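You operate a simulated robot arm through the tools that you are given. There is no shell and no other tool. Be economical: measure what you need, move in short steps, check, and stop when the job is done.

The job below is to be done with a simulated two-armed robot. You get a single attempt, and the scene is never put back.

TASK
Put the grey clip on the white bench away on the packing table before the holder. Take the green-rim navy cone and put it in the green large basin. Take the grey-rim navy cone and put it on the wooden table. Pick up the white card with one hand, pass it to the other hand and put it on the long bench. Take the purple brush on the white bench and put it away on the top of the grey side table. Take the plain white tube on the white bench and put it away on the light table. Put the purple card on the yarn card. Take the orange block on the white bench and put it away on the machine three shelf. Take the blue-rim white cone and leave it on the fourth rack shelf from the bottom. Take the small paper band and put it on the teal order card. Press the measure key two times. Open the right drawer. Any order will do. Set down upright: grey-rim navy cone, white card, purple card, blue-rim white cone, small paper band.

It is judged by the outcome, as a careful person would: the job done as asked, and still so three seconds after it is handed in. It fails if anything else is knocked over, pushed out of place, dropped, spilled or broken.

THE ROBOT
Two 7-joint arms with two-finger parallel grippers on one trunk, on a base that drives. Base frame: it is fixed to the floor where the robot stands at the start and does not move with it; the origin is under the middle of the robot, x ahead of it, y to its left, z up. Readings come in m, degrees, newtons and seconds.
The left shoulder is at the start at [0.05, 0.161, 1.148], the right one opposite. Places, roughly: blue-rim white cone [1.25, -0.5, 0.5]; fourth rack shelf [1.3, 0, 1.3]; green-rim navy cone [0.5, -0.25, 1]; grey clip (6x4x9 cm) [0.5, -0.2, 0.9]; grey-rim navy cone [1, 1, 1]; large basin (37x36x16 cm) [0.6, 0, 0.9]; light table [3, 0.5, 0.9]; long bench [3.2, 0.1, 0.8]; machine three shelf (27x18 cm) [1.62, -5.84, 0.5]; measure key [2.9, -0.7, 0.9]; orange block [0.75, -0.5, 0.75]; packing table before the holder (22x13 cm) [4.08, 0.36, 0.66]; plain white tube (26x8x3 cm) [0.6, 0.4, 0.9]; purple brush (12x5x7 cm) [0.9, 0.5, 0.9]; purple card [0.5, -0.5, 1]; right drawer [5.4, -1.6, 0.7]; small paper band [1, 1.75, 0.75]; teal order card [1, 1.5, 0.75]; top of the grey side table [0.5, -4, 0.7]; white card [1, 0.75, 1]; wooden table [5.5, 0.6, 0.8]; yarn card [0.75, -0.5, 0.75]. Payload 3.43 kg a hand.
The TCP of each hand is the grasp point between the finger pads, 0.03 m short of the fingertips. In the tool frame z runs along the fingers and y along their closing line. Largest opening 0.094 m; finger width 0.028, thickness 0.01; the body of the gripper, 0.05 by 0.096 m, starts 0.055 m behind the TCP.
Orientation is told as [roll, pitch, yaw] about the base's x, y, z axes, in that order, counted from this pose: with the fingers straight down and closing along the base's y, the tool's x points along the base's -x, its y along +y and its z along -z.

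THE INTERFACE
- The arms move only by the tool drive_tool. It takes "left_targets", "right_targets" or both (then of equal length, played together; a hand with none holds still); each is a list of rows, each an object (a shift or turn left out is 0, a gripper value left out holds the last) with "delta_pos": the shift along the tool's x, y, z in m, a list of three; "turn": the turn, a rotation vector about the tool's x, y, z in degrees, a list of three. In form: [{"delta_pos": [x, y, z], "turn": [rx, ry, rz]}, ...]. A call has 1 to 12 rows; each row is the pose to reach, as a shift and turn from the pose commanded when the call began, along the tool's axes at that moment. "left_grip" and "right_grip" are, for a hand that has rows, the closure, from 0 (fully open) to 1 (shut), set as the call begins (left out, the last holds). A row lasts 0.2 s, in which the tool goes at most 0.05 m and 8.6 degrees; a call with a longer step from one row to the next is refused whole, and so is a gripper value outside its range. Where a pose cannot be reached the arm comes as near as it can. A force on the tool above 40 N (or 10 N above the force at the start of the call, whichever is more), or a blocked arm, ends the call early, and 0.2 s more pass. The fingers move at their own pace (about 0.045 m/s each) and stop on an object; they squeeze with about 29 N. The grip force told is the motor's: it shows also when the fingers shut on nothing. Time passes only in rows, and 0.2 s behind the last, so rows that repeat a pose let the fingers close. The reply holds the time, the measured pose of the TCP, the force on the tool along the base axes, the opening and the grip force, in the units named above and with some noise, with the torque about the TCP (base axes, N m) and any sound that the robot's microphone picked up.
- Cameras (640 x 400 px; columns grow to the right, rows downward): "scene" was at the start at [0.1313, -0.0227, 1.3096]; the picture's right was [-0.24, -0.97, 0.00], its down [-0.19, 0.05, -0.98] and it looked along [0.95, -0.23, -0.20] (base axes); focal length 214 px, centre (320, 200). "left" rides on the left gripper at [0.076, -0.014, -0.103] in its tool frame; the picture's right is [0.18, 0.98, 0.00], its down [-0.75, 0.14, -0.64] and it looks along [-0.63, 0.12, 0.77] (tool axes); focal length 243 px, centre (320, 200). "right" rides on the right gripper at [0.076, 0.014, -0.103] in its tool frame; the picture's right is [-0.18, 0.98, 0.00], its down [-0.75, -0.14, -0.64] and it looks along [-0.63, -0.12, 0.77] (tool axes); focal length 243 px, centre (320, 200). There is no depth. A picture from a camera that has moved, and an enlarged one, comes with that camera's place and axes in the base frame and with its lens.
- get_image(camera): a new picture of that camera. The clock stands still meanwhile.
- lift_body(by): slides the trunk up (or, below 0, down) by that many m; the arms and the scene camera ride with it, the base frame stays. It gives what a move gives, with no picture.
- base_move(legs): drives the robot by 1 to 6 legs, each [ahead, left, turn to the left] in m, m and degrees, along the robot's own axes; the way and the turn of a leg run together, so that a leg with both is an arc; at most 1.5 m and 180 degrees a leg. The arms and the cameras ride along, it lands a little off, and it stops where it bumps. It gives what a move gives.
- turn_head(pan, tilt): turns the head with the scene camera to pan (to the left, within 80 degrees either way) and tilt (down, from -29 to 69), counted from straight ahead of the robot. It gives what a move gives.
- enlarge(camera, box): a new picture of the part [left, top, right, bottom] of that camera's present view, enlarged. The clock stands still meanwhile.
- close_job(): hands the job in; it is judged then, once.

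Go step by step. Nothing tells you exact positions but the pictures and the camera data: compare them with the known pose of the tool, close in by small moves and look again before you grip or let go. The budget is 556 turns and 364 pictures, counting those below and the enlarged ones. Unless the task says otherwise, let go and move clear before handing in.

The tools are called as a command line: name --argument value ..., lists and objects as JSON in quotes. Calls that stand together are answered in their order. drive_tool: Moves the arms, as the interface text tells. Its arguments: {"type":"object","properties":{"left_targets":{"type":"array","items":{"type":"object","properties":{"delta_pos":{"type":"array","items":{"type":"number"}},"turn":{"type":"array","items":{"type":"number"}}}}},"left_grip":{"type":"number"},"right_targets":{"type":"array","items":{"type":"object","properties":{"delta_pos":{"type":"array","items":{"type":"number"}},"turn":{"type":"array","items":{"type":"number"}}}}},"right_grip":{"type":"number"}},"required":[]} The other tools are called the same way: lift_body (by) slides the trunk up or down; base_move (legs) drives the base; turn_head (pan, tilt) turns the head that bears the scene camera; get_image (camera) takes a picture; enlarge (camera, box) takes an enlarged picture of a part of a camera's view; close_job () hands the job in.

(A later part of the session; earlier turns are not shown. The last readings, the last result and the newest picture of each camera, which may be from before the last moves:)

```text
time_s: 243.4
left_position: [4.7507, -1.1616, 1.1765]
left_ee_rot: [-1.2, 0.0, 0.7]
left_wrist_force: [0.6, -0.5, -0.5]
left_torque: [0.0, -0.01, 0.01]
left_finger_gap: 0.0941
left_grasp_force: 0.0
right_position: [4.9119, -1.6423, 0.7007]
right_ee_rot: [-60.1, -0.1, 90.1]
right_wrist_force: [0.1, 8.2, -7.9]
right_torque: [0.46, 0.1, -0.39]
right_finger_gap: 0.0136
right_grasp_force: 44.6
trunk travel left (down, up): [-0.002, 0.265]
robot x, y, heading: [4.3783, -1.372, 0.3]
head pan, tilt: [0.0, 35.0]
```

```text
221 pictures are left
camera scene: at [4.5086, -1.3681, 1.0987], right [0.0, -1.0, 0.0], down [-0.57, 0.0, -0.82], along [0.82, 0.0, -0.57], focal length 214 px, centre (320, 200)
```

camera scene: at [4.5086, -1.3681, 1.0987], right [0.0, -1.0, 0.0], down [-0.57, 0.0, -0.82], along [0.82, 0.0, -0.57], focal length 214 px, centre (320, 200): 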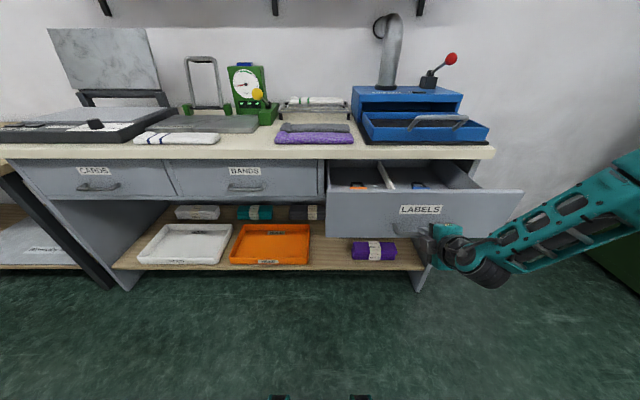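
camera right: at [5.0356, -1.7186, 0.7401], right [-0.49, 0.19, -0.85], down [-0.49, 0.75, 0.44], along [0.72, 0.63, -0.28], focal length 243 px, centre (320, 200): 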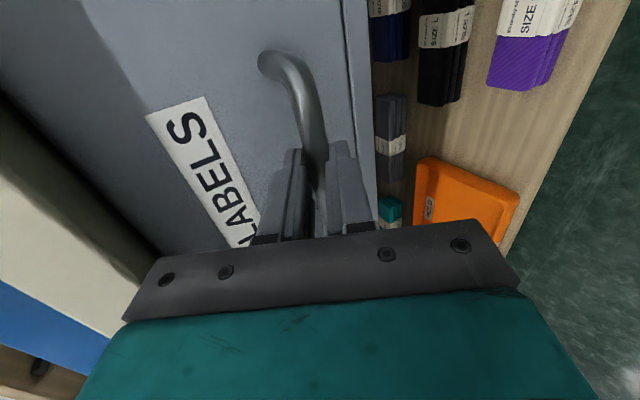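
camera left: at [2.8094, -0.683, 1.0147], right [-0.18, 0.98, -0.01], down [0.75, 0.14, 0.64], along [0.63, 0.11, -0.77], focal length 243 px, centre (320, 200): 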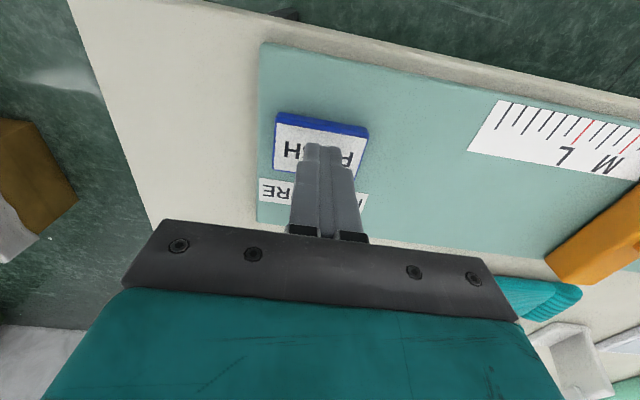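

base_move --legs '[[-0.05, 0, 0]]'

get_image --camera "right"

```text
time_s: 244.3
left_position: [4.6988, -1.1607, 1.1773]
left_ee_rot: [-1.2, -0.2, 0.7]
left_wrist_force: [0.3, -0.3, -0.6]
left_torque: [-0.01, 0.02, 0.0]
left_finger_gap: 0.0942
left_grasp_force: 0.0
right_position: [4.8589, -1.6419, 0.7018]
right_ee_rot: [-60.1, -0.1, 90.1]
right_wrist_force: [-1.4, 2.2, -3.2]
right_torque: [0.22, 0.02, -0.64]
right_finger_gap: 0.0139
right_grasp_force: 44.9
trunk travel left (down, up): [-0.002, 0.265]
robot x, y, heading: [4.3313, -1.3673, 0.1]
head pan, tilt: [0.0, 35.0]
```

```text
220 pictures are left
camera right: at [4.7643, -1.719, 0.7401], right [-0.49, 0.19, -0.85], down [-0.49, 0.75, 0.44], along [0.72, 0.63, -0.28], focal length 243 px, centre (320, 200)
```

right: 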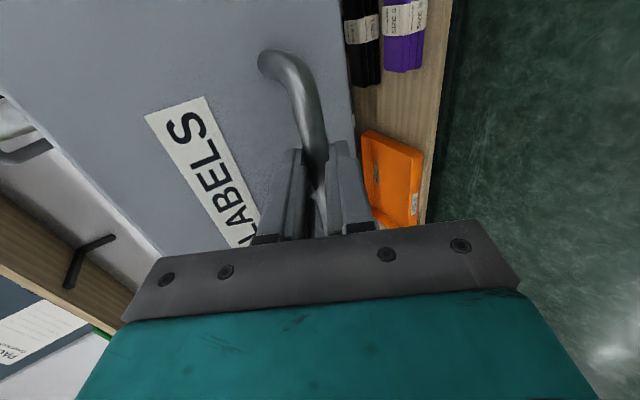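

base_move --legs '[[-0.05, 0, 0]]'

get_image --camera "scene"

```text
time_s: 245.2
left_position: [4.6481, -1.1614, 1.1775]
left_ee_rot: [-1.3, -0.1, 0.9]
left_wrist_force: [0.4, -0.3, -0.5]
left_torque: [-0.02, 0.01, -0.01]
left_finger_gap: 0.0941
left_grasp_force: 0.1
right_position: [4.8089, -1.6429, 0.7003]
right_ee_rot: [-60.1, -0.2, 90.0]
right_wrist_force: [-0.6, 6.1, -2.5]
right_torque: [0.26, 0.0, -0.44]
right_finger_gap: 0.0134
right_grasp_force: 45.0
trunk travel left (down, up): [-0.002, 0.265]
robot x, y, heading: [4.2793, -1.369, 0.2]
head pan, tilt: [0.0, 35.0]
```

```text
219 pictures are left
camera scene: at [4.4061, -1.3684, 1.0988], right [0.0, -1.0, 0.0], down [-0.57, 0.0, -0.82], along [0.82, 0.0, -0.57], focal length 214 px, centre (320, 200)
```

scene: 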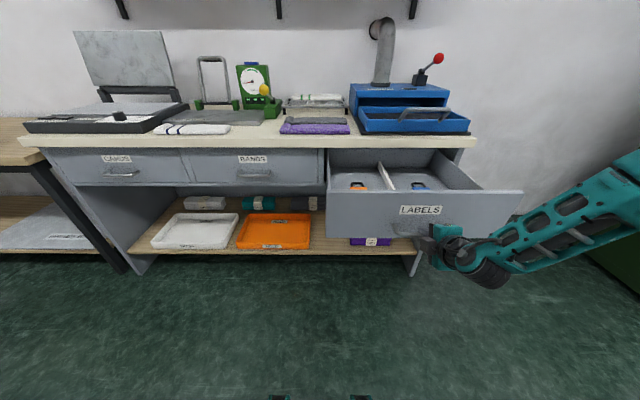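

Drawer well open. Release and withdraw.

drive_tool --right_targets '[{}, {}, {}]' --right_grip 0.47

base_move --legs '[[-0.2, 0, 0]]'

lift_body --by 0.173

get_image --camera "scene"

```text
time_s: 246.0
left_position: [4.6482, -1.1622, 1.1779]
left_ee_rot: [-1.1, 0.0, 0.9]
left_wrist_force: [0.7, 0.7, -0.1]
left_torque: [0.0, 0.01, -0.02]
left_finger_gap: 0.0943
left_grasp_force: 0.0
right_position: [4.8086, -1.6415, 0.7003]
right_ee_rot: [-60.0, -0.3, 90.1]
right_wrist_force: [0.1, 0.5, -0.1]
right_torque: [0.0, 0.02, -0.02]
right_finger_gap: 0.0498
right_grasp_force: 0.1
trunk travel left (down, up): [-0.002, 0.265]
robot x, y, heading: [4.2766, -1.3685, 0.3]
head pan, tilt: [0.0, 35.0]
```

```text
time_s: 247.6
left_position: [4.4456, -1.1616, 1.1766]
left_ee_rot: [-1.2, -0.1, 0.8]
left_wrist_force: [0.9, 0.3, -0.2]
left_torque: [0.0, 0.0, 0.0]
left_finger_gap: 0.0939
left_grasp_force: 0.0
right_position: [4.6073, -1.6416, 0.7018]
right_ee_rot: [-60.2, -0.1, 90.3]
right_wrist_force: [0.2, 0.4, 0.8]
right_torque: [-0.03, 0.01, -0.02]
right_finger_gap: 0.0498
right_grasp_force: 0.1
trunk travel left (down, up): [-0.002, 0.265]
robot x, y, heading: [4.0765, -1.3662, 0.3]
head pan, tilt: [0.0, 35.0]
```

```text
time_s: 249.6
left_position: [4.4457, -1.1624, 1.35]
left_ee_rot: [-1.3, -0.1, 0.9]
left_wrist_force: [-0.1, 0.4, -0.3]
left_torque: [0.03, 0.02, 0.0]
left_finger_gap: 0.094
left_grasp_force: 0.1
right_position: [4.6067, -1.6434, 0.8737]
right_ee_rot: [-60.1, -0.3, 90.2]
right_wrist_force: [0.9, -0.3, -0.2]
right_torque: [-0.05, -0.01, 0.01]
right_finger_gap: 0.0501
right_grasp_force: 0.1
trunk travel left (down, up): [-0.175, 0.092]
robot x, y, heading: [4.0719, -1.3703, 0.7]
head pan, tilt: [0.0, 35.0]
```

```text
218 pictures are left
camera scene: at [4.2043, -1.3696, 1.2718], right [0.01, -1.0, 0.0], down [-0.57, 0.0, -0.82], along [0.82, 0.01, -0.57], focal length 214 px, centre (320, 200)
```

scene: 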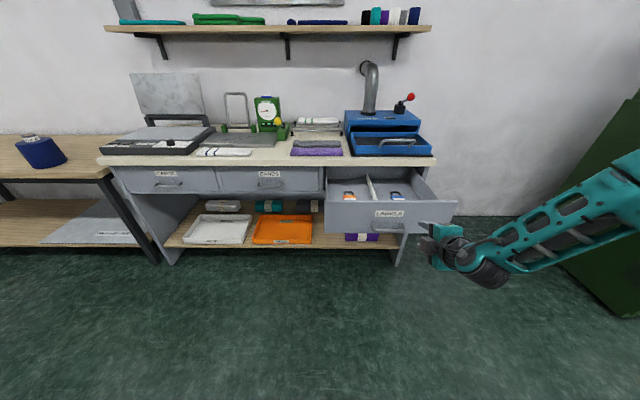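

Restore the right hand to vertical, then back through the aisle toward the rack.

drive_tool --right_targets '[{"delta_pos": [-0.004, -0.0175, -0.02], "turn": [-3.6, 3.6, 6.2]}, {"delta_pos": [-0.008, -0.035, -0.04], "turn": [-7.2, 7.2, 12.4]}, {"delta_pos": [-0.0125, -0.0525, -0.059], "turn": [-10.8, 10.8, 18.7]}, {"delta_pos": [-0.017, -0.07, -0.079], "turn": [-14.4, 14.4, 24.9]}, {"delta_pos": [-0.021, -0.0875, -0.099], "turn": [-18, 18, 31.1]}, {"delta_pos": [-0.025, -0.105, -0.119], "turn": [-21.6, 21.6, 37.3]}, {"delta_pos": [-0.029, -0.1225, -0.138], "turn": [-25.1, 25.1, 43.6]}, {"delta_pos": [-0.033, -0.14, -0.158], "turn": [-28.7, 28.7, 49.8]}, {"delta_pos": [-0.0375, -0.1575, -0.178], "turn": [-32.3, 32.3, 56]}, {"delta_pos": [-0.042, -0.175, -0.198], "turn": [-35.9, 35.9, 62.2]}, {"delta_pos": [-0.046, -0.193, -0.217], "turn": [-39.5, 39.5, 68.5]}, {"delta_pos": [-0.05, -0.21, -0.237], "turn": [-43.1, 43.1, 74.7]}]' --right_grip 0

drive_tool --right_targets '[{"turn": [-3.6, 3.6, 6.2]}, {"turn": [-3.6, 3.6, 6.2]}]'

base_move --legs '[[-0.5, 0, 0], [0, 0.15, 0], [-1.0, 0, 0], [-0.8, 0, 0]]'

turn_head --pan 60 --tilt 20

get_image --camera "scene"

```text
time_s: 252.2
left_position: [4.445, -1.161, 1.3506]
left_ee_rot: [-1.3, -0.1, 0.9]
left_wrist_force: [0.7, 0.7, -0.3]
left_torque: [0.03, 0.03, -0.04]
left_finger_gap: 0.0938
left_grasp_force: 0.0
right_position: [4.5044, -1.5915, 1.1753]
right_ee_rot: [-3.5, -3.4, 6.6]
right_wrist_force: [-0.9, -0.5, -0.4]
right_torque: [-0.02, -0.03, -0.02]
right_finger_gap: 0.0942
right_grasp_force: 0.1
trunk travel left (down, up): [-0.175, 0.092]
robot x, y, heading: [4.0748, -1.3692, 0.6]
head pan, tilt: [0.0, 35.0]
```

```text
time_s: 252.8
left_position: [4.4445, -1.1615, 1.3498]
left_ee_rot: [-1.1, -0.1, 0.9]
left_wrist_force: [-0.6, 0.1, 0.4]
left_torque: [0.02, -0.02, -0.01]
left_finger_gap: 0.094
left_grasp_force: 0.0
right_position: [4.5051, -1.5928, 1.1749]
right_ee_rot: [0.2, -0.1, 0.2]
right_wrist_force: [-0.9, 0.4, -0.2]
right_torque: [-0.02, -0.02, 0.01]
right_finger_gap: 0.094
right_grasp_force: 0.0
trunk travel left (down, up): [-0.175, 0.092]
robot x, y, heading: [4.0735, -1.3714, 0.5]
head pan, tilt: [0.0, 35.0]
```

```text
time_s: 265.4
left_position: [2.1388, -1.0595, 1.3517]
left_ee_rot: [-1.2, -0.1, 3.9]
left_wrist_force: [0.1, 0.0, -0.5]
left_torque: [0.01, -0.04, 0.01]
left_finger_gap: 0.094
left_grasp_force: 0.0
right_position: [2.2208, -1.4872, 1.175]
right_ee_rot: [0.2, -0.2, 3.2]
right_wrist_force: [-0.8, 0.0, 0.3]
right_torque: [-0.01, -0.01, 0.05]
right_finger_gap: 0.0938
right_grasp_force: 0.0
trunk travel left (down, up): [-0.175, 0.092]
robot x, y, heading: [1.7787, -1.2863, 3.4]
head pan, tilt: [0.0, 35.0]
```

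```text
time_s: 266.7
left_position: [2.1381, -1.0569, 1.3522]
left_ee_rot: [-1.7, -0.2, 3.9]
left_wrist_force: [0.7, 0.1, 0.3]
left_torque: [-0.03, -0.02, 0.0]
left_finger_gap: 0.094
left_grasp_force: 0.1
right_position: [2.221, -1.4875, 1.1738]
right_ee_rot: [0.2, -0.1, 3.2]
right_wrist_force: [-0.2, 0.1, -0.3]
right_torque: [0.05, 0.0, -0.04]
right_finger_gap: 0.094
right_grasp_force: 0.0
trunk travel left (down, up): [-0.175, 0.092]
robot x, y, heading: [1.7823, -1.2892, 3.4]
head pan, tilt: [60.0, 20.0]
```

```text
217 pictures are left
camera scene: at [1.9119, -1.2746, 1.2852], right [0.11, -0.99, 0.0], down [-0.44, -0.05, -0.89], along [0.89, 0.1, -0.45], focal length 214 px, centre (320, 200)
```

scene: 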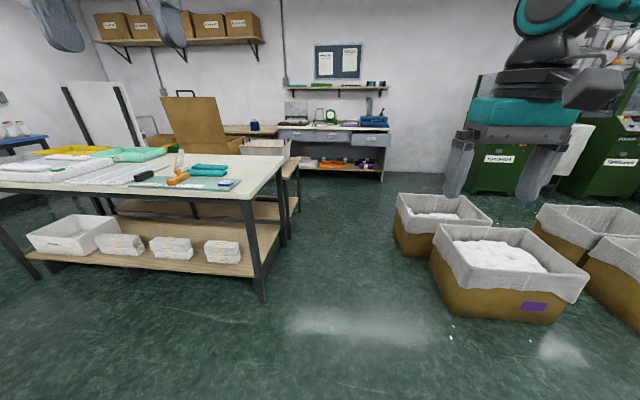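

drive_tool --left_targets '[{"delta_pos": [0, 0.02, 0.04]}, {"delta_pos": [0, 0.04, 0.08]}, {"delta_pos": [0, 0.06, 0.12]}, {"delta_pos": [0, 0.08, 0.15]}]'

base_move --legs '[[0.1, -0.0, 90], [0, 0, 40]]'

turn_head --pan 0 --tilt 25

get_image --camera "scene"

```text
time_s: 267.7
left_position: [2.1328, -0.9802, 1.1978]
left_ee_rot: [-1.5, -0.2, 3.9]
left_wrist_force: [0.3, 0.4, 0.0]
left_torque: [-0.01, 0.02, -0.01]
left_finger_gap: 0.0941
left_grasp_force: 0.1
left hand out of reach, approached as far as the arm can: row 1, 2, 3
right_position: [2.2218, -1.4865, 1.1741]
right_ee_rot: [0.2, -0.1, 3.1]
right_wrist_force: [-1.3, 0.0, 0.6]
right_torque: [0.03, 0.01, 0.02]
right_finger_gap: 0.0941
right_grasp_force: 0.1
trunk travel left (down, up): [-0.175, 0.092]
robot x, y, heading: [1.779, -1.2847, 3.2]
head pan, tilt: [60.0, 20.0]
```

```text
time_s: 273.7
left_position: [1.3799, -1.1366, 1.197]
left_ee_rot: [-1.7, -0.1, 132.9]
left_wrist_force: [1.0, -0.1, 0.2]
left_torque: [0.01, 0.01, 0.02]
left_finger_gap: 0.0942
left_grasp_force: 0.1
right_position: [1.7191, -0.7504, 1.1737]
right_ee_rot: [0.2, -0.1, 132.4]
right_wrist_force: [0.8, 0.4, -0.3]
right_torque: [0.0, -0.03, 0.01]
right_finger_gap: 0.0939
right_grasp_force: 0.0
trunk travel left (down, up): [-0.175, 0.092]
robot x, y, heading: [1.8405, -1.2202, 132.4]
head pan, tilt: [60.0, 20.0]
```

```text
time_s: 275.0
left_position: [1.3799, -1.1369, 1.1972]
left_ee_rot: [-1.6, -0.1, 133.0]
left_wrist_force: [-0.8, 0.1, 1.1]
left_torque: [0.02, 0.01, -0.02]
left_finger_gap: 0.0939
left_grasp_force: 0.1
right_position: [1.7185, -0.7496, 1.1751]
right_ee_rot: [0.2, -0.2, 132.3]
right_wrist_force: [-0.2, -1.1, -0.3]
right_torque: [0.03, -0.02, 0.02]
right_finger_gap: 0.094
right_grasp_force: 0.1
trunk travel left (down, up): [-0.175, 0.092]
robot x, y, heading: [1.8412, -1.2171, 132.3]
head pan, tilt: [0.0, 25.0]
```

```text
216 pictures are left
camera scene: at [1.7525, -1.1222, 1.2877], right [0.74, 0.67, 0.0], down [0.29, -0.31, -0.91], along [-0.61, 0.67, -0.42], focal length 214 px, centre (320, 200)
```

scene: 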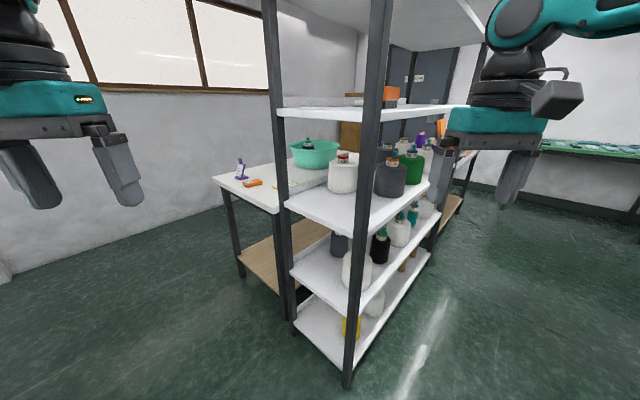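

enlarge --camera "scene" --box '[270, 80, 470, 240]'

enlarge --camera "scene" --box '[270, 190, 470, 350]'

```text
2.50 times, centred on (370, 160) of scene
camera zoom: at [1.7525, -1.1222, 1.2877], right [0.74, 0.67, 0.0], down [0.29, -0.31, -0.91], along [-0.61, 0.67, -0.42], focal length 536 px, centre (195, 300)
```

zoom: 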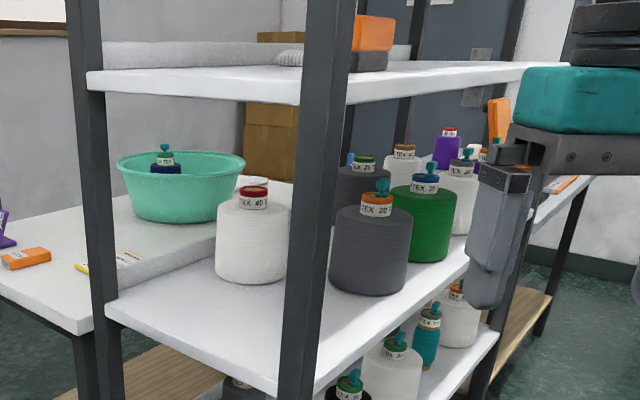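

```text
2.50 times, centred on (370, 270) of scene
camera zoom: at [1.7525, -1.1222, 1.2877], right [0.74, 0.67, 0.0], down [0.29, -0.31, -0.91], along [-0.61, 0.67, -0.42], focal length 536 px, centre (195, 25)
```

zoom: 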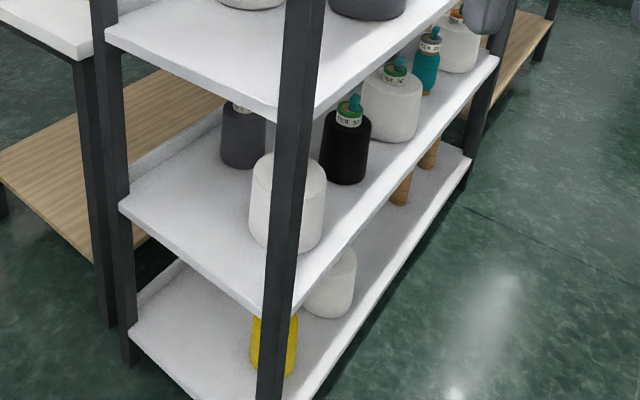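

The rack has five shelves; the 4th is at z≈1.26 with its right end clear. The blue-rim white cone is at the right end of the 2nd shelf near the back edge, so I'll approach from behind, facing -x.

base_move --legs '[[-0.25, 0, 0], [0, 0, 47.7], [-0.1, -0.36, 0]]'

turn_head --pan 0 --tilt 40

get_image --camera "scene"

```text
time_s: 281.1
left_position: [1.7354, -1.3379, 1.1977]
left_ee_rot: [-1.8, -0.1, -177.0]
left_wrist_force: [-0.2, -0.3, 0.3]
left_torque: [-0.01, 0.01, 0.0]
left_finger_gap: 0.0941
left_grasp_force: 0.1
right_position: [1.657, -0.8298, 1.1754]
right_ee_rot: [0.2, 0.0, -177.9]
right_wrist_force: [0.0, 0.2, -0.3]
right_torque: [-0.03, 0.03, -0.02]
right_finger_gap: 0.0939
right_grasp_force: 0.1
trunk travel left (down, up): [-0.175, 0.092]
robot x, y, heading: [2.0949, -1.0381, -177.5]
head pan, tilt: [0.0, 25.0]
```

```text
time_s: 281.8
left_position: [1.7351, -1.3372, 1.1967]
left_ee_rot: [-1.7, 0.0, -177.0]
left_wrist_force: [0.1, 0.5, -0.2]
left_torque: [0.02, -0.02, 0.03]
left_finger_gap: 0.0942
left_grasp_force: 0.1
right_position: [1.657, -0.8305, 1.1734]
right_ee_rot: [0.2, -0.1, -177.8]
right_wrist_force: [0.2, 0.1, -0.3]
right_torque: [-0.01, 0.02, 0.01]
right_finger_gap: 0.0939
right_grasp_force: 0.1
trunk travel left (down, up): [-0.175, 0.092]
robot x, y, heading: [2.0994, -1.0411, -177.8]
head pan, tilt: [0.0, 40.0]
```

```text
213 pictures are left
camera scene: at [1.9707, -1.0443, 1.2644], right [-0.04, 1.0, 0.0], down [0.64, 0.03, -0.77], along [-0.77, -0.03, -0.64], focal length 214 px, centre (320, 200)
```

scene: 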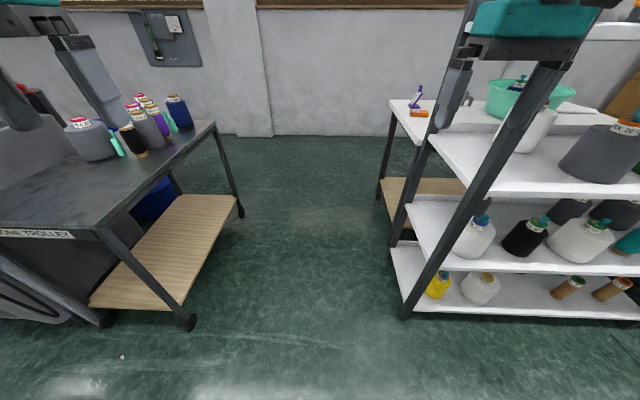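

base_move --legs '[[0, 0, -2.2], [0, -0.36, 0]]'

enlarge --camera "scene" --box '[240, 100, 480, 280]'

get_image --camera "right"

```text
time_s: 284.5
left_position: [1.7238, -0.9603, 1.1974]
left_ee_rot: [-1.7, -0.1, -179.3]
left_wrist_force: [-0.2, -0.4, -0.9]
left_torque: [0.03, 0.02, -0.01]
left_finger_gap: 0.0942
left_grasp_force: 0.0
right_position: [1.6671, -0.4497, 1.1742]
right_ee_rot: [0.2, -0.1, 179.8]
right_wrist_force: [-0.5, -0.2, 0.0]
right_torque: [0.0, 0.01, -0.02]
right_finger_gap: 0.0942
right_grasp_force: 0.1
trunk travel left (down, up): [-0.175, 0.092]
robot x, y, heading: [2.0931, -0.675, -180.1]
head pan, tilt: [0.0, 40.0]
```

```text
2.22 times, centred on (360, 190) of scene
camera zoom: at [1.9702, -0.6761, 1.2643], right [0.0, 1.0, 0.0], down [0.64, 0.0, -0.77], along [-0.77, 0.0, -0.64], focal length 477 px, centre (231, 222)
```

zoom: 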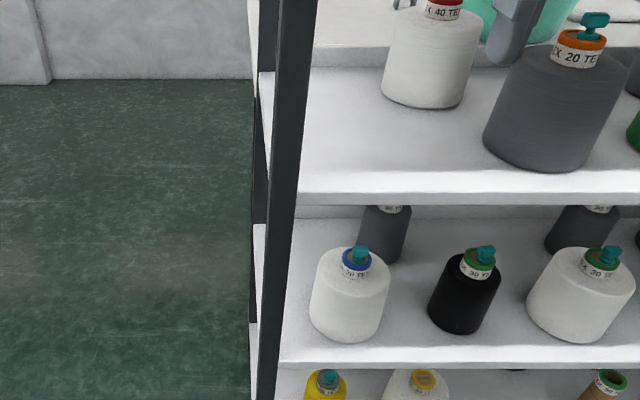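

```text
211 pictures are left
camera right: at [1.7427, -0.4636, 1.2773], right [-0.18, -0.98, 0.0], down [-0.75, 0.14, 0.64], along [-0.63, 0.12, -0.77], focal length 243 px, centre (320, 200)
```

right: 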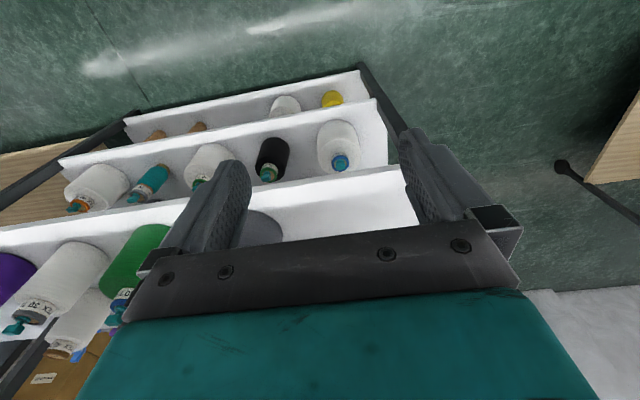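

Blue-rim cone neck triangulates to about [1.354, -0.451, 0.64]. I'll turn the right hand to point forward (20° down) and lower it behind the rack.

drive_tool --right_targets '[{"delta_pos": [0, 0, 0], "turn": [0, -7.8, 0]}, {"delta_pos": [0, 0, 0.02], "turn": [0, -15.6, 0]}, {"delta_pos": [0, 0, 0.05], "turn": [0, -23.3, 0]}, {"delta_pos": [0, 0, 0.08], "turn": [0, -31.1, 0]}, {"delta_pos": [0, 0, 0.11], "turn": [0, -38.9, 0]}, {"delta_pos": [0, 0, 0.14], "turn": [0, -46.7, 0]}, {"delta_pos": [0, 0, 0.17], "turn": [0, -54.4, 0]}, {"delta_pos": [0, 0, 0.2], "turn": [0, -62.2, 0]}, {"delta_pos": [0, 0, 0.23], "turn": [0, -70, 0]}, {"delta_pos": [0, 0, 0.27], "turn": [0, -70, 0]}, {"delta_pos": [0, 0, 0.31], "turn": [0, -70, 0]}]'

lift_body --by -0.17

get_image --camera "right"

get_image --camera "scene"

```text
time_s: 286.9
left_position: [1.7239, -0.9607, 1.1959]
left_ee_rot: [-1.9, -0.2, -179.3]
left_wrist_force: [0.9, -0.3, 0.0]
left_torque: [0.02, -0.03, -0.02]
left_finger_gap: 0.0942
left_grasp_force: 0.1
right_position: [1.6608, -0.429, 0.9101]
right_ee_rot: [0.7, -70.0, 179.4]
right_wrist_force: [0.6, 0.8, 0.5]
right_torque: [0.02, -0.01, 0.01]
right_finger_gap: 0.0941
right_grasp_force: 0.0
right hand out of reach, approached as far as the arm can: row 10, 11
trunk travel left (down, up): [-0.175, 0.092]
robot x, y, heading: [2.0938, -0.6783, -180.1]
head pan, tilt: [0.0, 40.0]
```

```text
time_s: 288.9
left_position: [1.723, -0.9601, 1.0265]
left_ee_rot: [-1.9, -0.1, -179.3]
left_wrist_force: [-0.4, -0.1, 0.1]
left_torque: [-0.06, -0.01, 0.01]
left_finger_gap: 0.0939
left_grasp_force: 0.2
right_position: [1.6616, -0.4284, 0.7416]
right_ee_rot: [0.6, -70.1, 179.4]
right_wrist_force: [0.1, -0.5, -0.4]
right_torque: [0.02, 0.05, 0.02]
right_finger_gap: 0.0938
right_grasp_force: 0.1
trunk travel left (down, up): [-0.005, 0.262]
robot x, y, heading: [2.0934, -0.6746, -180.1]
head pan, tilt: [0.0, 40.0]
```

```text
210 pictures are left
camera right: at [1.784, -0.4424, 0.7051], right [-0.06, -0.98, 0.18], down [0.35, 0.14, 0.93], along [-0.94, 0.12, 0.33], focal length 243 px, centre (320, 200)
```

right: 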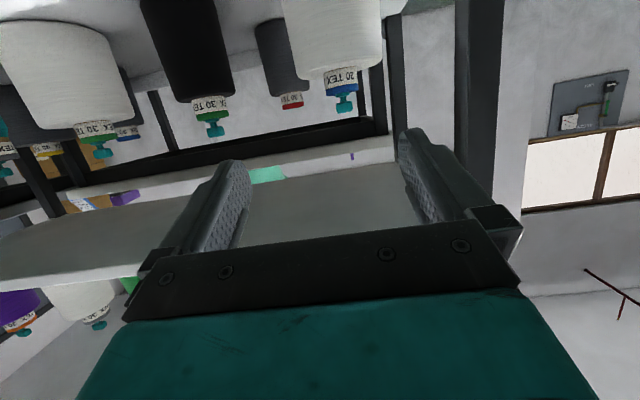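

```text
209 pictures are left
camera scene: at [1.9703, -0.6766, 1.0944], right [0.0, 1.0, 0.0], down [0.64, 0.0, -0.77], along [-0.77, 0.0, -0.64], focal length 214 px, centre (320, 200)
```

scene: 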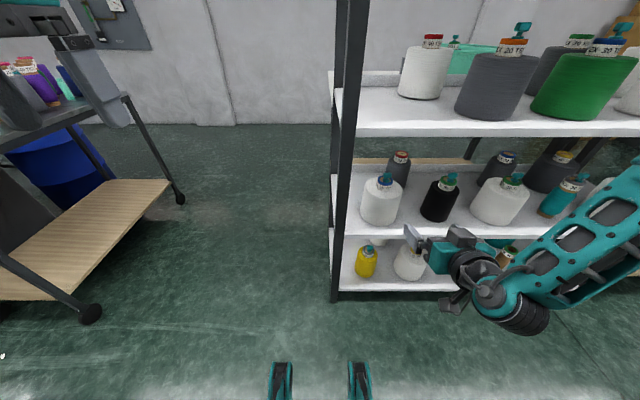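

drive_tool --right_targets '[{"delta_pos": [0.01, 0.006, 0.03]}, {"delta_pos": [0.02, 0.0125, 0.06]}, {"delta_pos": [0.03, 0.0185, 0.09]}, {"delta_pos": [0.041, 0.0246, 0.1214]}]'

get_image --camera "right"

enlarge --camera "scene" --box '[320, 130, 520, 290]'

```text
time_s: 289.9
left_position: [1.7222, -0.9595, 1.0267]
left_ee_rot: [-1.8, -0.1, -179.3]
left_wrist_force: [1.1, -0.7, 1.1]
left_torque: [-0.04, 0.03, 0.03]
left_finger_gap: 0.094
left_grasp_force: 0.0
right_position: [1.5771, -0.4176, 0.7363]
right_ee_rot: [0.8, -70.2, 179.4]
right_wrist_force: [-0.4, -0.8, -0.4]
right_torque: [-0.02, -0.02, 0.0]
right_finger_gap: 0.094
right_grasp_force: 0.1
right hand out of reach, approached as far as the arm can: row 1, 2, 3, 4
trunk travel left (down, up): [-0.005, 0.262]
robot x, y, heading: [2.0949, -0.6758, -179.9]
head pan, tilt: [0.0, 40.0]
```

```text
208 pictures are left
camera right: at [1.6999, -0.4321, 0.7007], right [-0.06, -0.98, 0.18], down [0.34, 0.15, 0.93], along [-0.94, 0.12, 0.33], focal length 243 px, centre (320, 200)
```

right: 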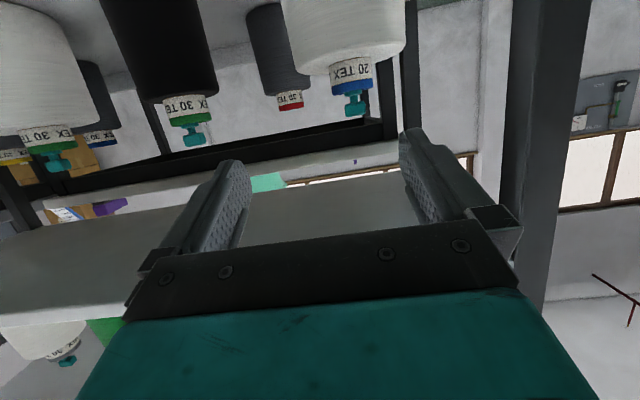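

```text
2.50 times, centred on (420, 210) of scene
camera zoom: at [1.9702, -0.6766, 1.0943], right [0.0, 1.0, 0.0], down [0.64, 0.0, -0.77], along [-0.77, 0.0, -0.64], focal length 536 px, centre (70, 175)
```

zoom: 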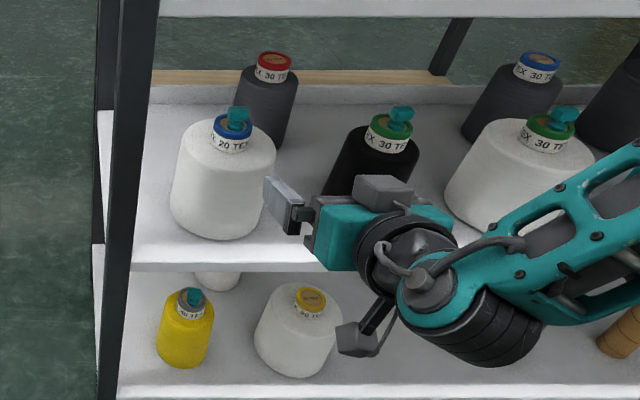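

drive_tool --right_targets '[{"delta_pos": [0.0, 0.012, 0.0], "turn": [0, 8.3, 0]}, {"delta_pos": [0.02, 0.024, 0.008], "turn": [0, 16.6, 0]}, {"delta_pos": [0.045, 0.035, 0.016], "turn": [0, 25, 0]}, {"delta_pos": [0.072, 0.035, 0.026], "turn": [0, 25, 0]}, {"delta_pos": [0.072, 0.035, 0.026], "turn": [0, 25, 0]}]'

get_image --camera "right"

enlarge --camera "scene" --box '[320, 130, 520, 290]'

```text
time_s: 291.1
left_position: [1.7231, -0.9617, 1.0265]
left_ee_rot: [-1.8, -0.2, -179.4]
left_wrist_force: [-0.6, -0.4, -0.4]
left_torque: [-0.01, 0.01, 0.0]
left_finger_gap: 0.0942
left_grasp_force: 0.0
right_position: [1.5885, -0.4372, 0.6856]
right_ee_rot: [0.2, -45.0, 179.8]
right_wrist_force: [-1.1, -0.4, 0.0]
right_torque: [0.01, 0.02, 0.02]
right_finger_gap: 0.094
right_grasp_force: 0.0
right hand out of reach, approached as far as the arm can: row 3, 4, 5
trunk travel left (down, up): [-0.005, 0.262]
robot x, y, heading: [2.0962, -0.6733, -179.9]
head pan, tilt: [0.0, 40.0]
```

```text
206 pictures are left
camera right: at [1.7147, -0.4514, 0.7052], right [-0.13, -0.98, 0.13], down [-0.08, 0.15, 0.99], along [-0.99, 0.12, -0.1], focal length 243 px, centre (320, 200)
```

right: 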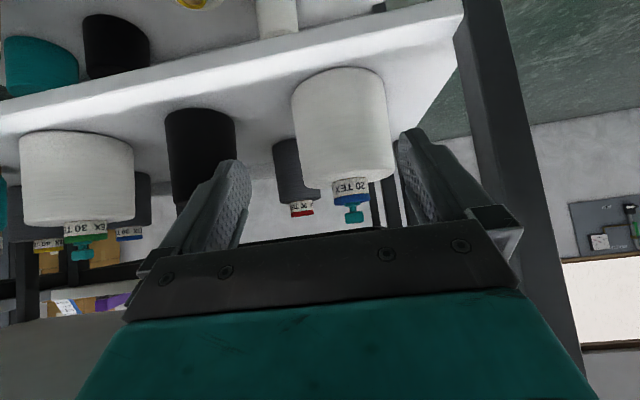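

```text
2.50 times, centred on (420, 210) of scene
camera zoom: at [1.9702, -0.6766, 1.0943], right [0.0, 1.0, 0.0], down [0.64, 0.0, -0.77], along [-0.77, 0.0, -0.64], focal length 536 px, centre (70, 175)
```

zoom: 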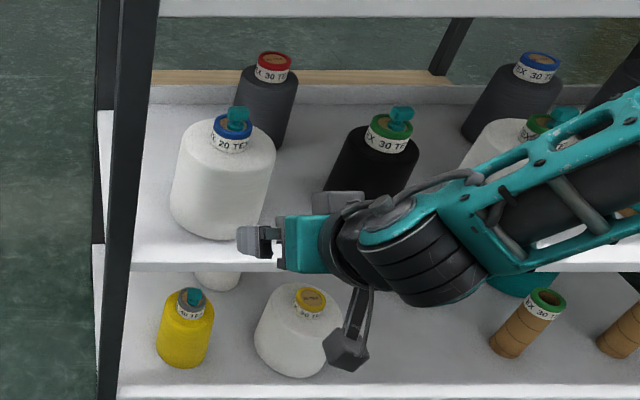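

base_move --legs '[[0.13, 0.014, 0]]'

get_image --camera "right"

get_image --camera "scene"

```text
time_s: 292.3
left_position: [1.5974, -0.9753, 1.0264]
left_ee_rot: [-1.7, -0.1, -179.2]
left_wrist_force: [0.0, -1.1, 0.7]
left_torque: [-0.04, 0.01, -0.03]
left_finger_gap: 0.0939
left_grasp_force: 0.0
right_position: [1.4605, -0.4507, 0.6857]
right_ee_rot: [0.3, -45.0, 179.9]
right_wrist_force: [-0.5, -0.2, 0.5]
right_torque: [-0.02, -0.01, -0.05]
right_finger_gap: 0.094
right_grasp_force: 0.0
trunk travel left (down, up): [-0.005, 0.262]
robot x, y, heading: [1.97, -0.6851, -180.1]
head pan, tilt: [0.0, 40.0]
```

```text
204 pictures are left
camera right: at [1.587, -0.4658, 0.7051], right [-0.13, -0.98, 0.13], down [-0.08, 0.15, 0.99], along [-0.99, 0.12, -0.1], focal length 243 px, centre (320, 200)
```

right: 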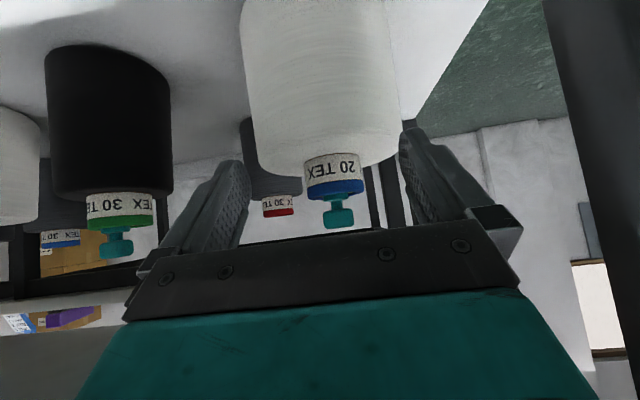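

```text
203 pictures are left
camera scene: at [1.8429, -0.6906, 1.0943], right [0.0, 1.0, 0.0], down [0.64, 0.0, -0.77], along [-0.77, 0.0, -0.64], focal length 214 px, centre (320, 200)
```

scene: 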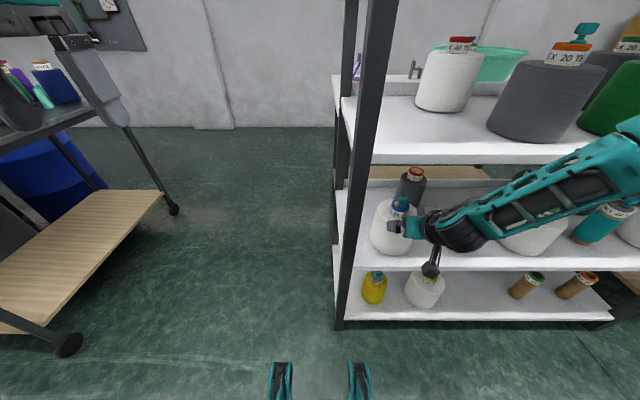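

base_move --legs '[[0.045, 0.004, 0]]'

get_image --camera "right"

enlarge --camera "scene" --box '[340, 150, 500, 270]'

```text
time_s: 293.2
left_position: [1.5516, -0.9788, 1.0265]
left_ee_rot: [-1.8, -0.2, -179.2]
left_wrist_force: [-0.3, 0.3, -1.0]
left_torque: [-0.01, 0.01, -0.01]
left_finger_gap: 0.0941
left_grasp_force: 0.1
right_position: [1.4157, -0.4565, 0.686]
right_ee_rot: [0.3, -45.1, 179.9]
right_wrist_force: [0.3, -0.7, 0.4]
right_torque: [0.0, 0.02, 0.01]
right_finger_gap: 0.0941
right_grasp_force: 0.2
trunk travel left (down, up): [-0.005, 0.262]
robot x, y, heading: [1.9218, -0.6943, -179.7]
head pan, tilt: [0.0, 40.0]
```

```text
202 pictures are left
camera right: at [1.5413, -0.4701, 0.7051], right [-0.13, -0.98, 0.13], down [-0.08, 0.15, 0.99], along [-0.99, 0.12, -0.1], focal length 243 px, centre (320, 200)
```

right: 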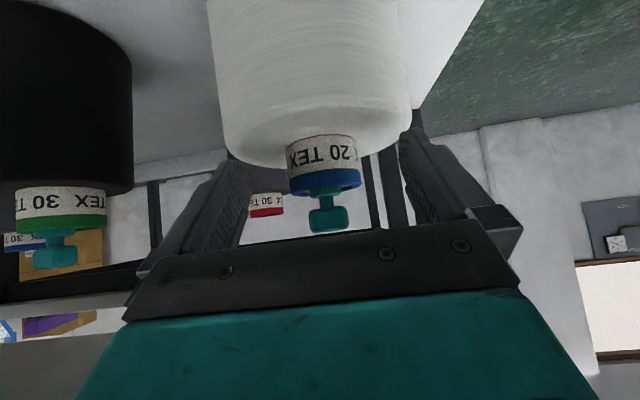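

```text
3.33 times, centred on (420, 210) of scene
camera zoom: at [1.7973, -0.6948, 1.0943], right [0.0, 1.0, 0.0], down [0.64, 0.0, -0.77], along [-0.77, 0.0, -0.64], focal length 715 px, centre (-13, 167)
```

zoom: 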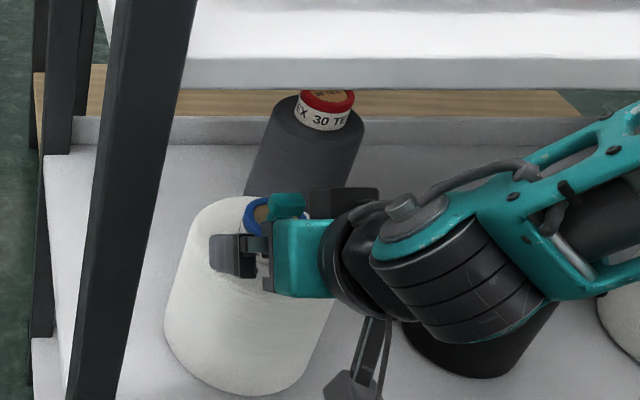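

drive_tool --right_targets '[{"delta_pos": [0.0057, -0.003, 0.0057]}, {"delta_pos": [0.0057, -0.003, 0.0057]}]'

base_move --legs '[[0.033, 0, 0]]'

get_image --camera "right"

enlarge --camera "scene" --box '[340, 150, 500, 270]'

```text
time_s: 293.9
left_position: [1.5517, -0.9805, 1.0269]
left_ee_rot: [-1.8, -0.1, -179.2]
left_wrist_force: [-1.3, 0.7, -0.5]
left_torque: [-0.01, 0.0, 0.01]
left_finger_gap: 0.0938
left_grasp_force: 0.1
right_position: [1.4167, -0.4483, 0.6823]
right_ee_rot: [0.3, -45.0, 179.9]
right_wrist_force: [0.6, 0.0, -0.2]
right_torque: [0.01, 0.02, 0.02]
right_finger_gap: 0.0943
right_grasp_force: 0.1
right hand out of reach, approached as far as the arm can: row 1, 2
trunk travel left (down, up): [-0.005, 0.262]
robot x, y, heading: [1.9217, -0.6932, -179.7]
head pan, tilt: [0.0, 40.0]
```

```text
time_s: 294.7
left_position: [1.5184, -0.9798, 1.0269]
left_ee_rot: [-1.8, 0.0, -179.2]
left_wrist_force: [-0.1, -1.0, -0.1]
left_torque: [0.01, 0.03, 0.0]
left_finger_gap: 0.0941
left_grasp_force: 0.0
right_position: [1.3831, -0.4498, 0.6816]
right_ee_rot: [0.4, -45.0, 180.0]
right_wrist_force: [-0.1, -1.1, 0.2]
right_torque: [-0.02, -0.01, -0.02]
right_finger_gap: 0.0942
right_grasp_force: 0.1
trunk travel left (down, up): [-0.005, 0.262]
robot x, y, heading: [1.891, -0.6984, -179.7]
head pan, tilt: [0.0, 40.0]
```

```text
200 pictures are left
camera right: at [1.5104, -0.4638, 0.7008], right [-0.13, -0.98, 0.13], down [-0.08, 0.15, 0.99], along [-0.99, 0.12, -0.1], focal length 243 px, centre (320, 200)
```

right: 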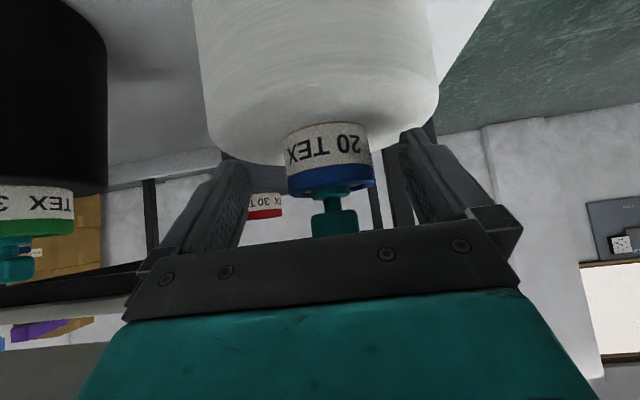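

```text
3.33 times, centred on (420, 210) of scene
camera zoom: at [1.7646, -0.6948, 1.0943], right [0.0, 1.0, 0.0], down [0.64, 0.0, -0.77], along [-0.77, 0.0, -0.64], focal length 715 px, centre (-13, 167)
```

zoom: 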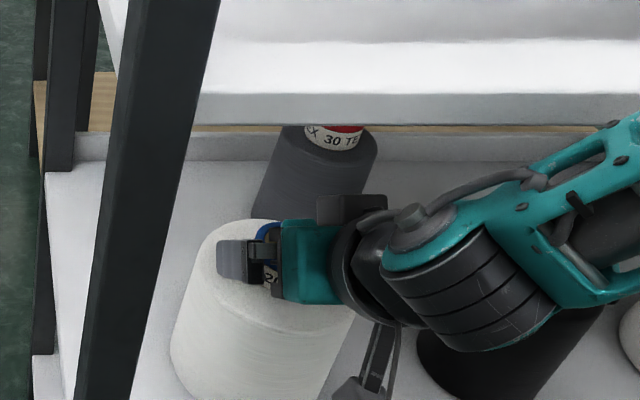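

drive_tool --right_targets '[{}, {}, {}, {}]' --right_grip 1

get_image --camera "right"

```text
time_s: 295.7
left_position: [1.5178, -0.98, 1.0275]
left_ee_rot: [-1.8, -0.1, -179.2]
left_wrist_force: [-0.1, 0.2, -0.4]
left_torque: [-0.01, 0.0, 0.0]
left_finger_gap: 0.0937
left_grasp_force: 0.0
right_position: [1.3836, -0.4511, 0.6822]
right_ee_rot: [0.4, -45.0, 179.9]
right_wrist_force: [0.8, -4.4, 1.1]
right_torque: [-0.07, -0.04, 0.07]
right_finger_gap: 0.0494
right_grasp_force: 28.8
trunk travel left (down, up): [-0.005, 0.262]
robot x, y, heading: [1.8858, -0.6906, -179.9]
head pan, tilt: [0.0, 40.0]
```

```text
198 pictures are left
camera right: at [1.5105, -0.4642, 0.7012], right [-0.13, -0.98, 0.14], down [-0.08, 0.15, 0.99], along [-0.99, 0.11, -0.1], focal length 243 px, centre (320, 200)
```

right: 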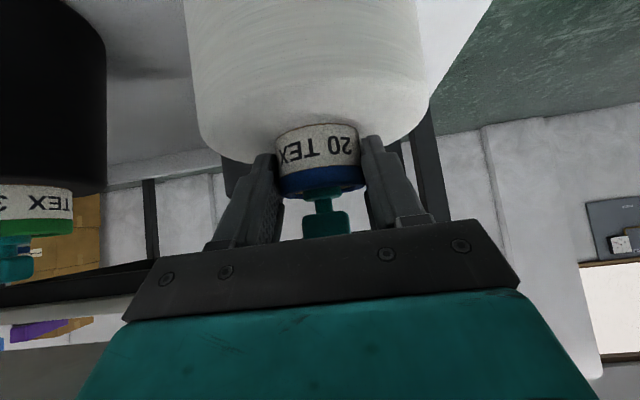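

Gripped on the neck. Lift 3 cm with the trunk, then back out.

lift_body --by 0.03

get_image --camera "right"

```text
time_s: 296.4
left_position: [1.5174, -0.9798, 1.0565]
left_ee_rot: [-1.7, -0.1, -179.2]
left_wrist_force: [0.4, -0.8, 0.3]
left_torque: [0.01, -0.01, -0.03]
left_finger_gap: 0.0942
left_grasp_force: 0.0
right_position: [1.3841, -0.4491, 0.7097]
right_ee_rot: [0.4, -44.9, 179.8]
right_wrist_force: [-0.2, -0.3, -6.4]
right_torque: [-0.01, -0.11, -0.03]
right_finger_gap: 0.0492
right_grasp_force: 28.8
trunk travel left (down, up): [-0.035, 0.232]
robot x, y, heading: [1.8873, -0.6904, -179.9]
head pan, tilt: [0.0, 40.0]
```

```text
197 pictures are left
camera right: at [1.5103, -0.4635, 0.7304], right [-0.13, -0.98, 0.13], down [-0.08, 0.15, 0.99], along [-0.99, 0.12, -0.1], focal length 243 px, centre (320, 200)
```

right: 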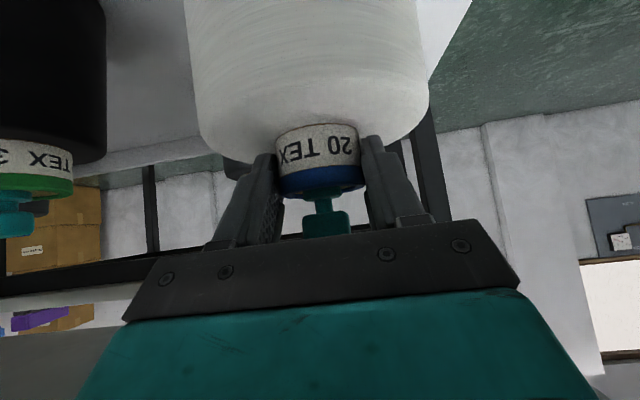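

base_move --legs '[[-0.33, 0, 0]]'

lift_body --by 0.232

turn_head --pan -10 --tilt 0

get_image --camera "scene"

```text
time_s: 298.6
left_position: [1.8494, -0.9757, 1.0558]
left_ee_rot: [-1.8, -0.1, -180.0]
left_wrist_force: [0.1, -1.0, -0.4]
left_torque: [-0.04, -0.01, 0.0]
left_finger_gap: 0.0943
left_grasp_force: 0.1
right_position: [1.7197, -0.4443, 0.7107]
right_ee_rot: [0.5, -44.9, 179.2]
right_wrist_force: [0.6, 0.2, -6.1]
right_torque: [0.03, -0.12, 0.04]
right_finger_gap: 0.0492
right_grasp_force: 28.9
trunk travel left (down, up): [-0.035, 0.232]
robot x, y, heading: [2.2209, -0.6946, 179.4]
head pan, tilt: [0.0, 40.0]
```

```text
time_s: 301.1
left_position: [1.8478, -0.9762, 1.2891]
left_ee_rot: [-1.8, -0.1, -180.0]
left_wrist_force: [0.0, -0.5, -0.7]
left_torque: [0.01, 0.0, -0.03]
left_finger_gap: 0.0942
left_grasp_force: 0.0
right_position: [1.7187, -0.4456, 0.942]
right_ee_rot: [0.4, -44.8, 179.3]
right_wrist_force: [-0.4, -0.3, -7.1]
right_torque: [-0.03, -0.09, 0.02]
right_finger_gap: 0.0492
right_grasp_force: 29.1
trunk travel left (down, up): [-0.267, 0.0]
robot x, y, heading: [2.223, -0.6952, 179.4]
head pan, tilt: [0.0, 40.0]
```

```text
time_s: 302.1
left_position: [1.8482, -0.9759, 1.2889]
left_ee_rot: [-1.8, -0.1, -179.9]
left_wrist_force: [0.0, -0.2, 0.0]
left_torque: [0.05, 0.01, -0.01]
left_finger_gap: 0.094
left_grasp_force: 0.1
right_position: [1.7204, -0.4455, 0.9436]
right_ee_rot: [0.5, -44.9, 179.3]
right_wrist_force: [0.0, -0.5, -5.9]
right_torque: [0.0, -0.12, 0.01]
right_finger_gap: 0.0493
right_grasp_force: 28.9
trunk travel left (down, up): [-0.267, 0.0]
robot x, y, heading: [2.2249, -0.6938, 179.5]
head pan, tilt: [-10.0, 0.0]
```

```text
196 pictures are left
camera scene: at [2.0933, -0.6786, 1.4196], right [0.18, 0.98, 0.0], down [0.0, 0.0, -1.0], along [-0.98, 0.18, 0.0], focal length 214 px, centre (320, 200)
```

scene: 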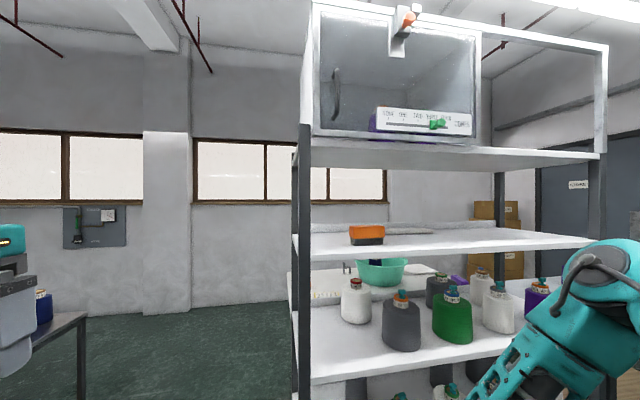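

enlarge --camera "scene" --box '[280, 120, 480, 280]'

```text
2.50 times, centred on (380, 200) of scene
camera zoom: at [2.0933, -0.6786, 1.4196], right [0.18, 0.98, 0.0], down [0.0, 0.0, -1.0], along [-0.98, 0.18, 0.0], focal length 536 px, centre (170, 200)
```

zoom: 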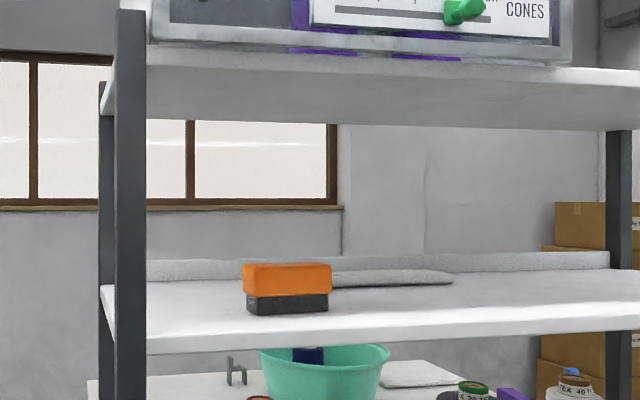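

Shelf 4 top is z≈1.26, shelf 5 underside ≈1.57. An orange brush already lies at its right end (y≈-0.38), so I'll use the free spot around y≈-0.13. Raise the cone outside the rack.

drive_tool --right_targets '[{"delta_pos": [-0.031, 0, -0.031]}, {"delta_pos": [-0.062, 0, -0.062]}, {"delta_pos": [-0.093, 0, -0.093]}, {"delta_pos": [-0.124, 0, -0.124]}, {"delta_pos": [-0.155, 0, -0.155]}, {"delta_pos": [-0.186, 0, -0.186]}, {"delta_pos": [-0.217, 0, -0.217]}, {"delta_pos": [-0.248, 0, -0.248]}, {"delta_pos": [-0.279, 0, -0.279]}, {"delta_pos": [-0.31, 0, -0.31]}, {"delta_pos": [-0.34, 0, -0.34]}, {"delta_pos": [-0.37, 0, -0.37]}]'

get_image --camera "scene"

```text
time_s: 304.8
left_position: [1.8465, -0.9749, 1.2892]
left_ee_rot: [-1.9, -0.1, -180.0]
left_wrist_force: [-0.4, 0.4, -0.5]
left_torque: [0.05, 0.02, -0.02]
left_finger_gap: 0.0942
left_grasp_force: 0.0
right_position: [1.7192, -0.4438, 1.4692]
right_ee_rot: [0.3, -44.8, 179.3]
right_wrist_force: [-0.4, 0.1, -6.7]
right_torque: [-0.02, -0.07, 0.01]
right_finger_gap: 0.0492
right_grasp_force: 28.8
trunk travel left (down, up): [-0.267, 0.0]
robot x, y, heading: [2.2223, -0.6978, 179.7]
head pan, tilt: [-10.0, 0.0]
```

```text
194 pictures are left
camera scene: at [2.0938, -0.6791, 1.4197], right [0.18, 0.98, 0.0], down [0.0, 0.0, -1.0], along [-0.98, 0.18, 0.0], focal length 214 px, centre (320, 200)
```

scene: 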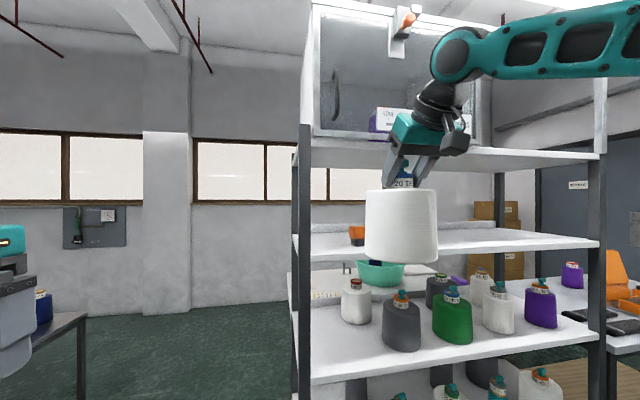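

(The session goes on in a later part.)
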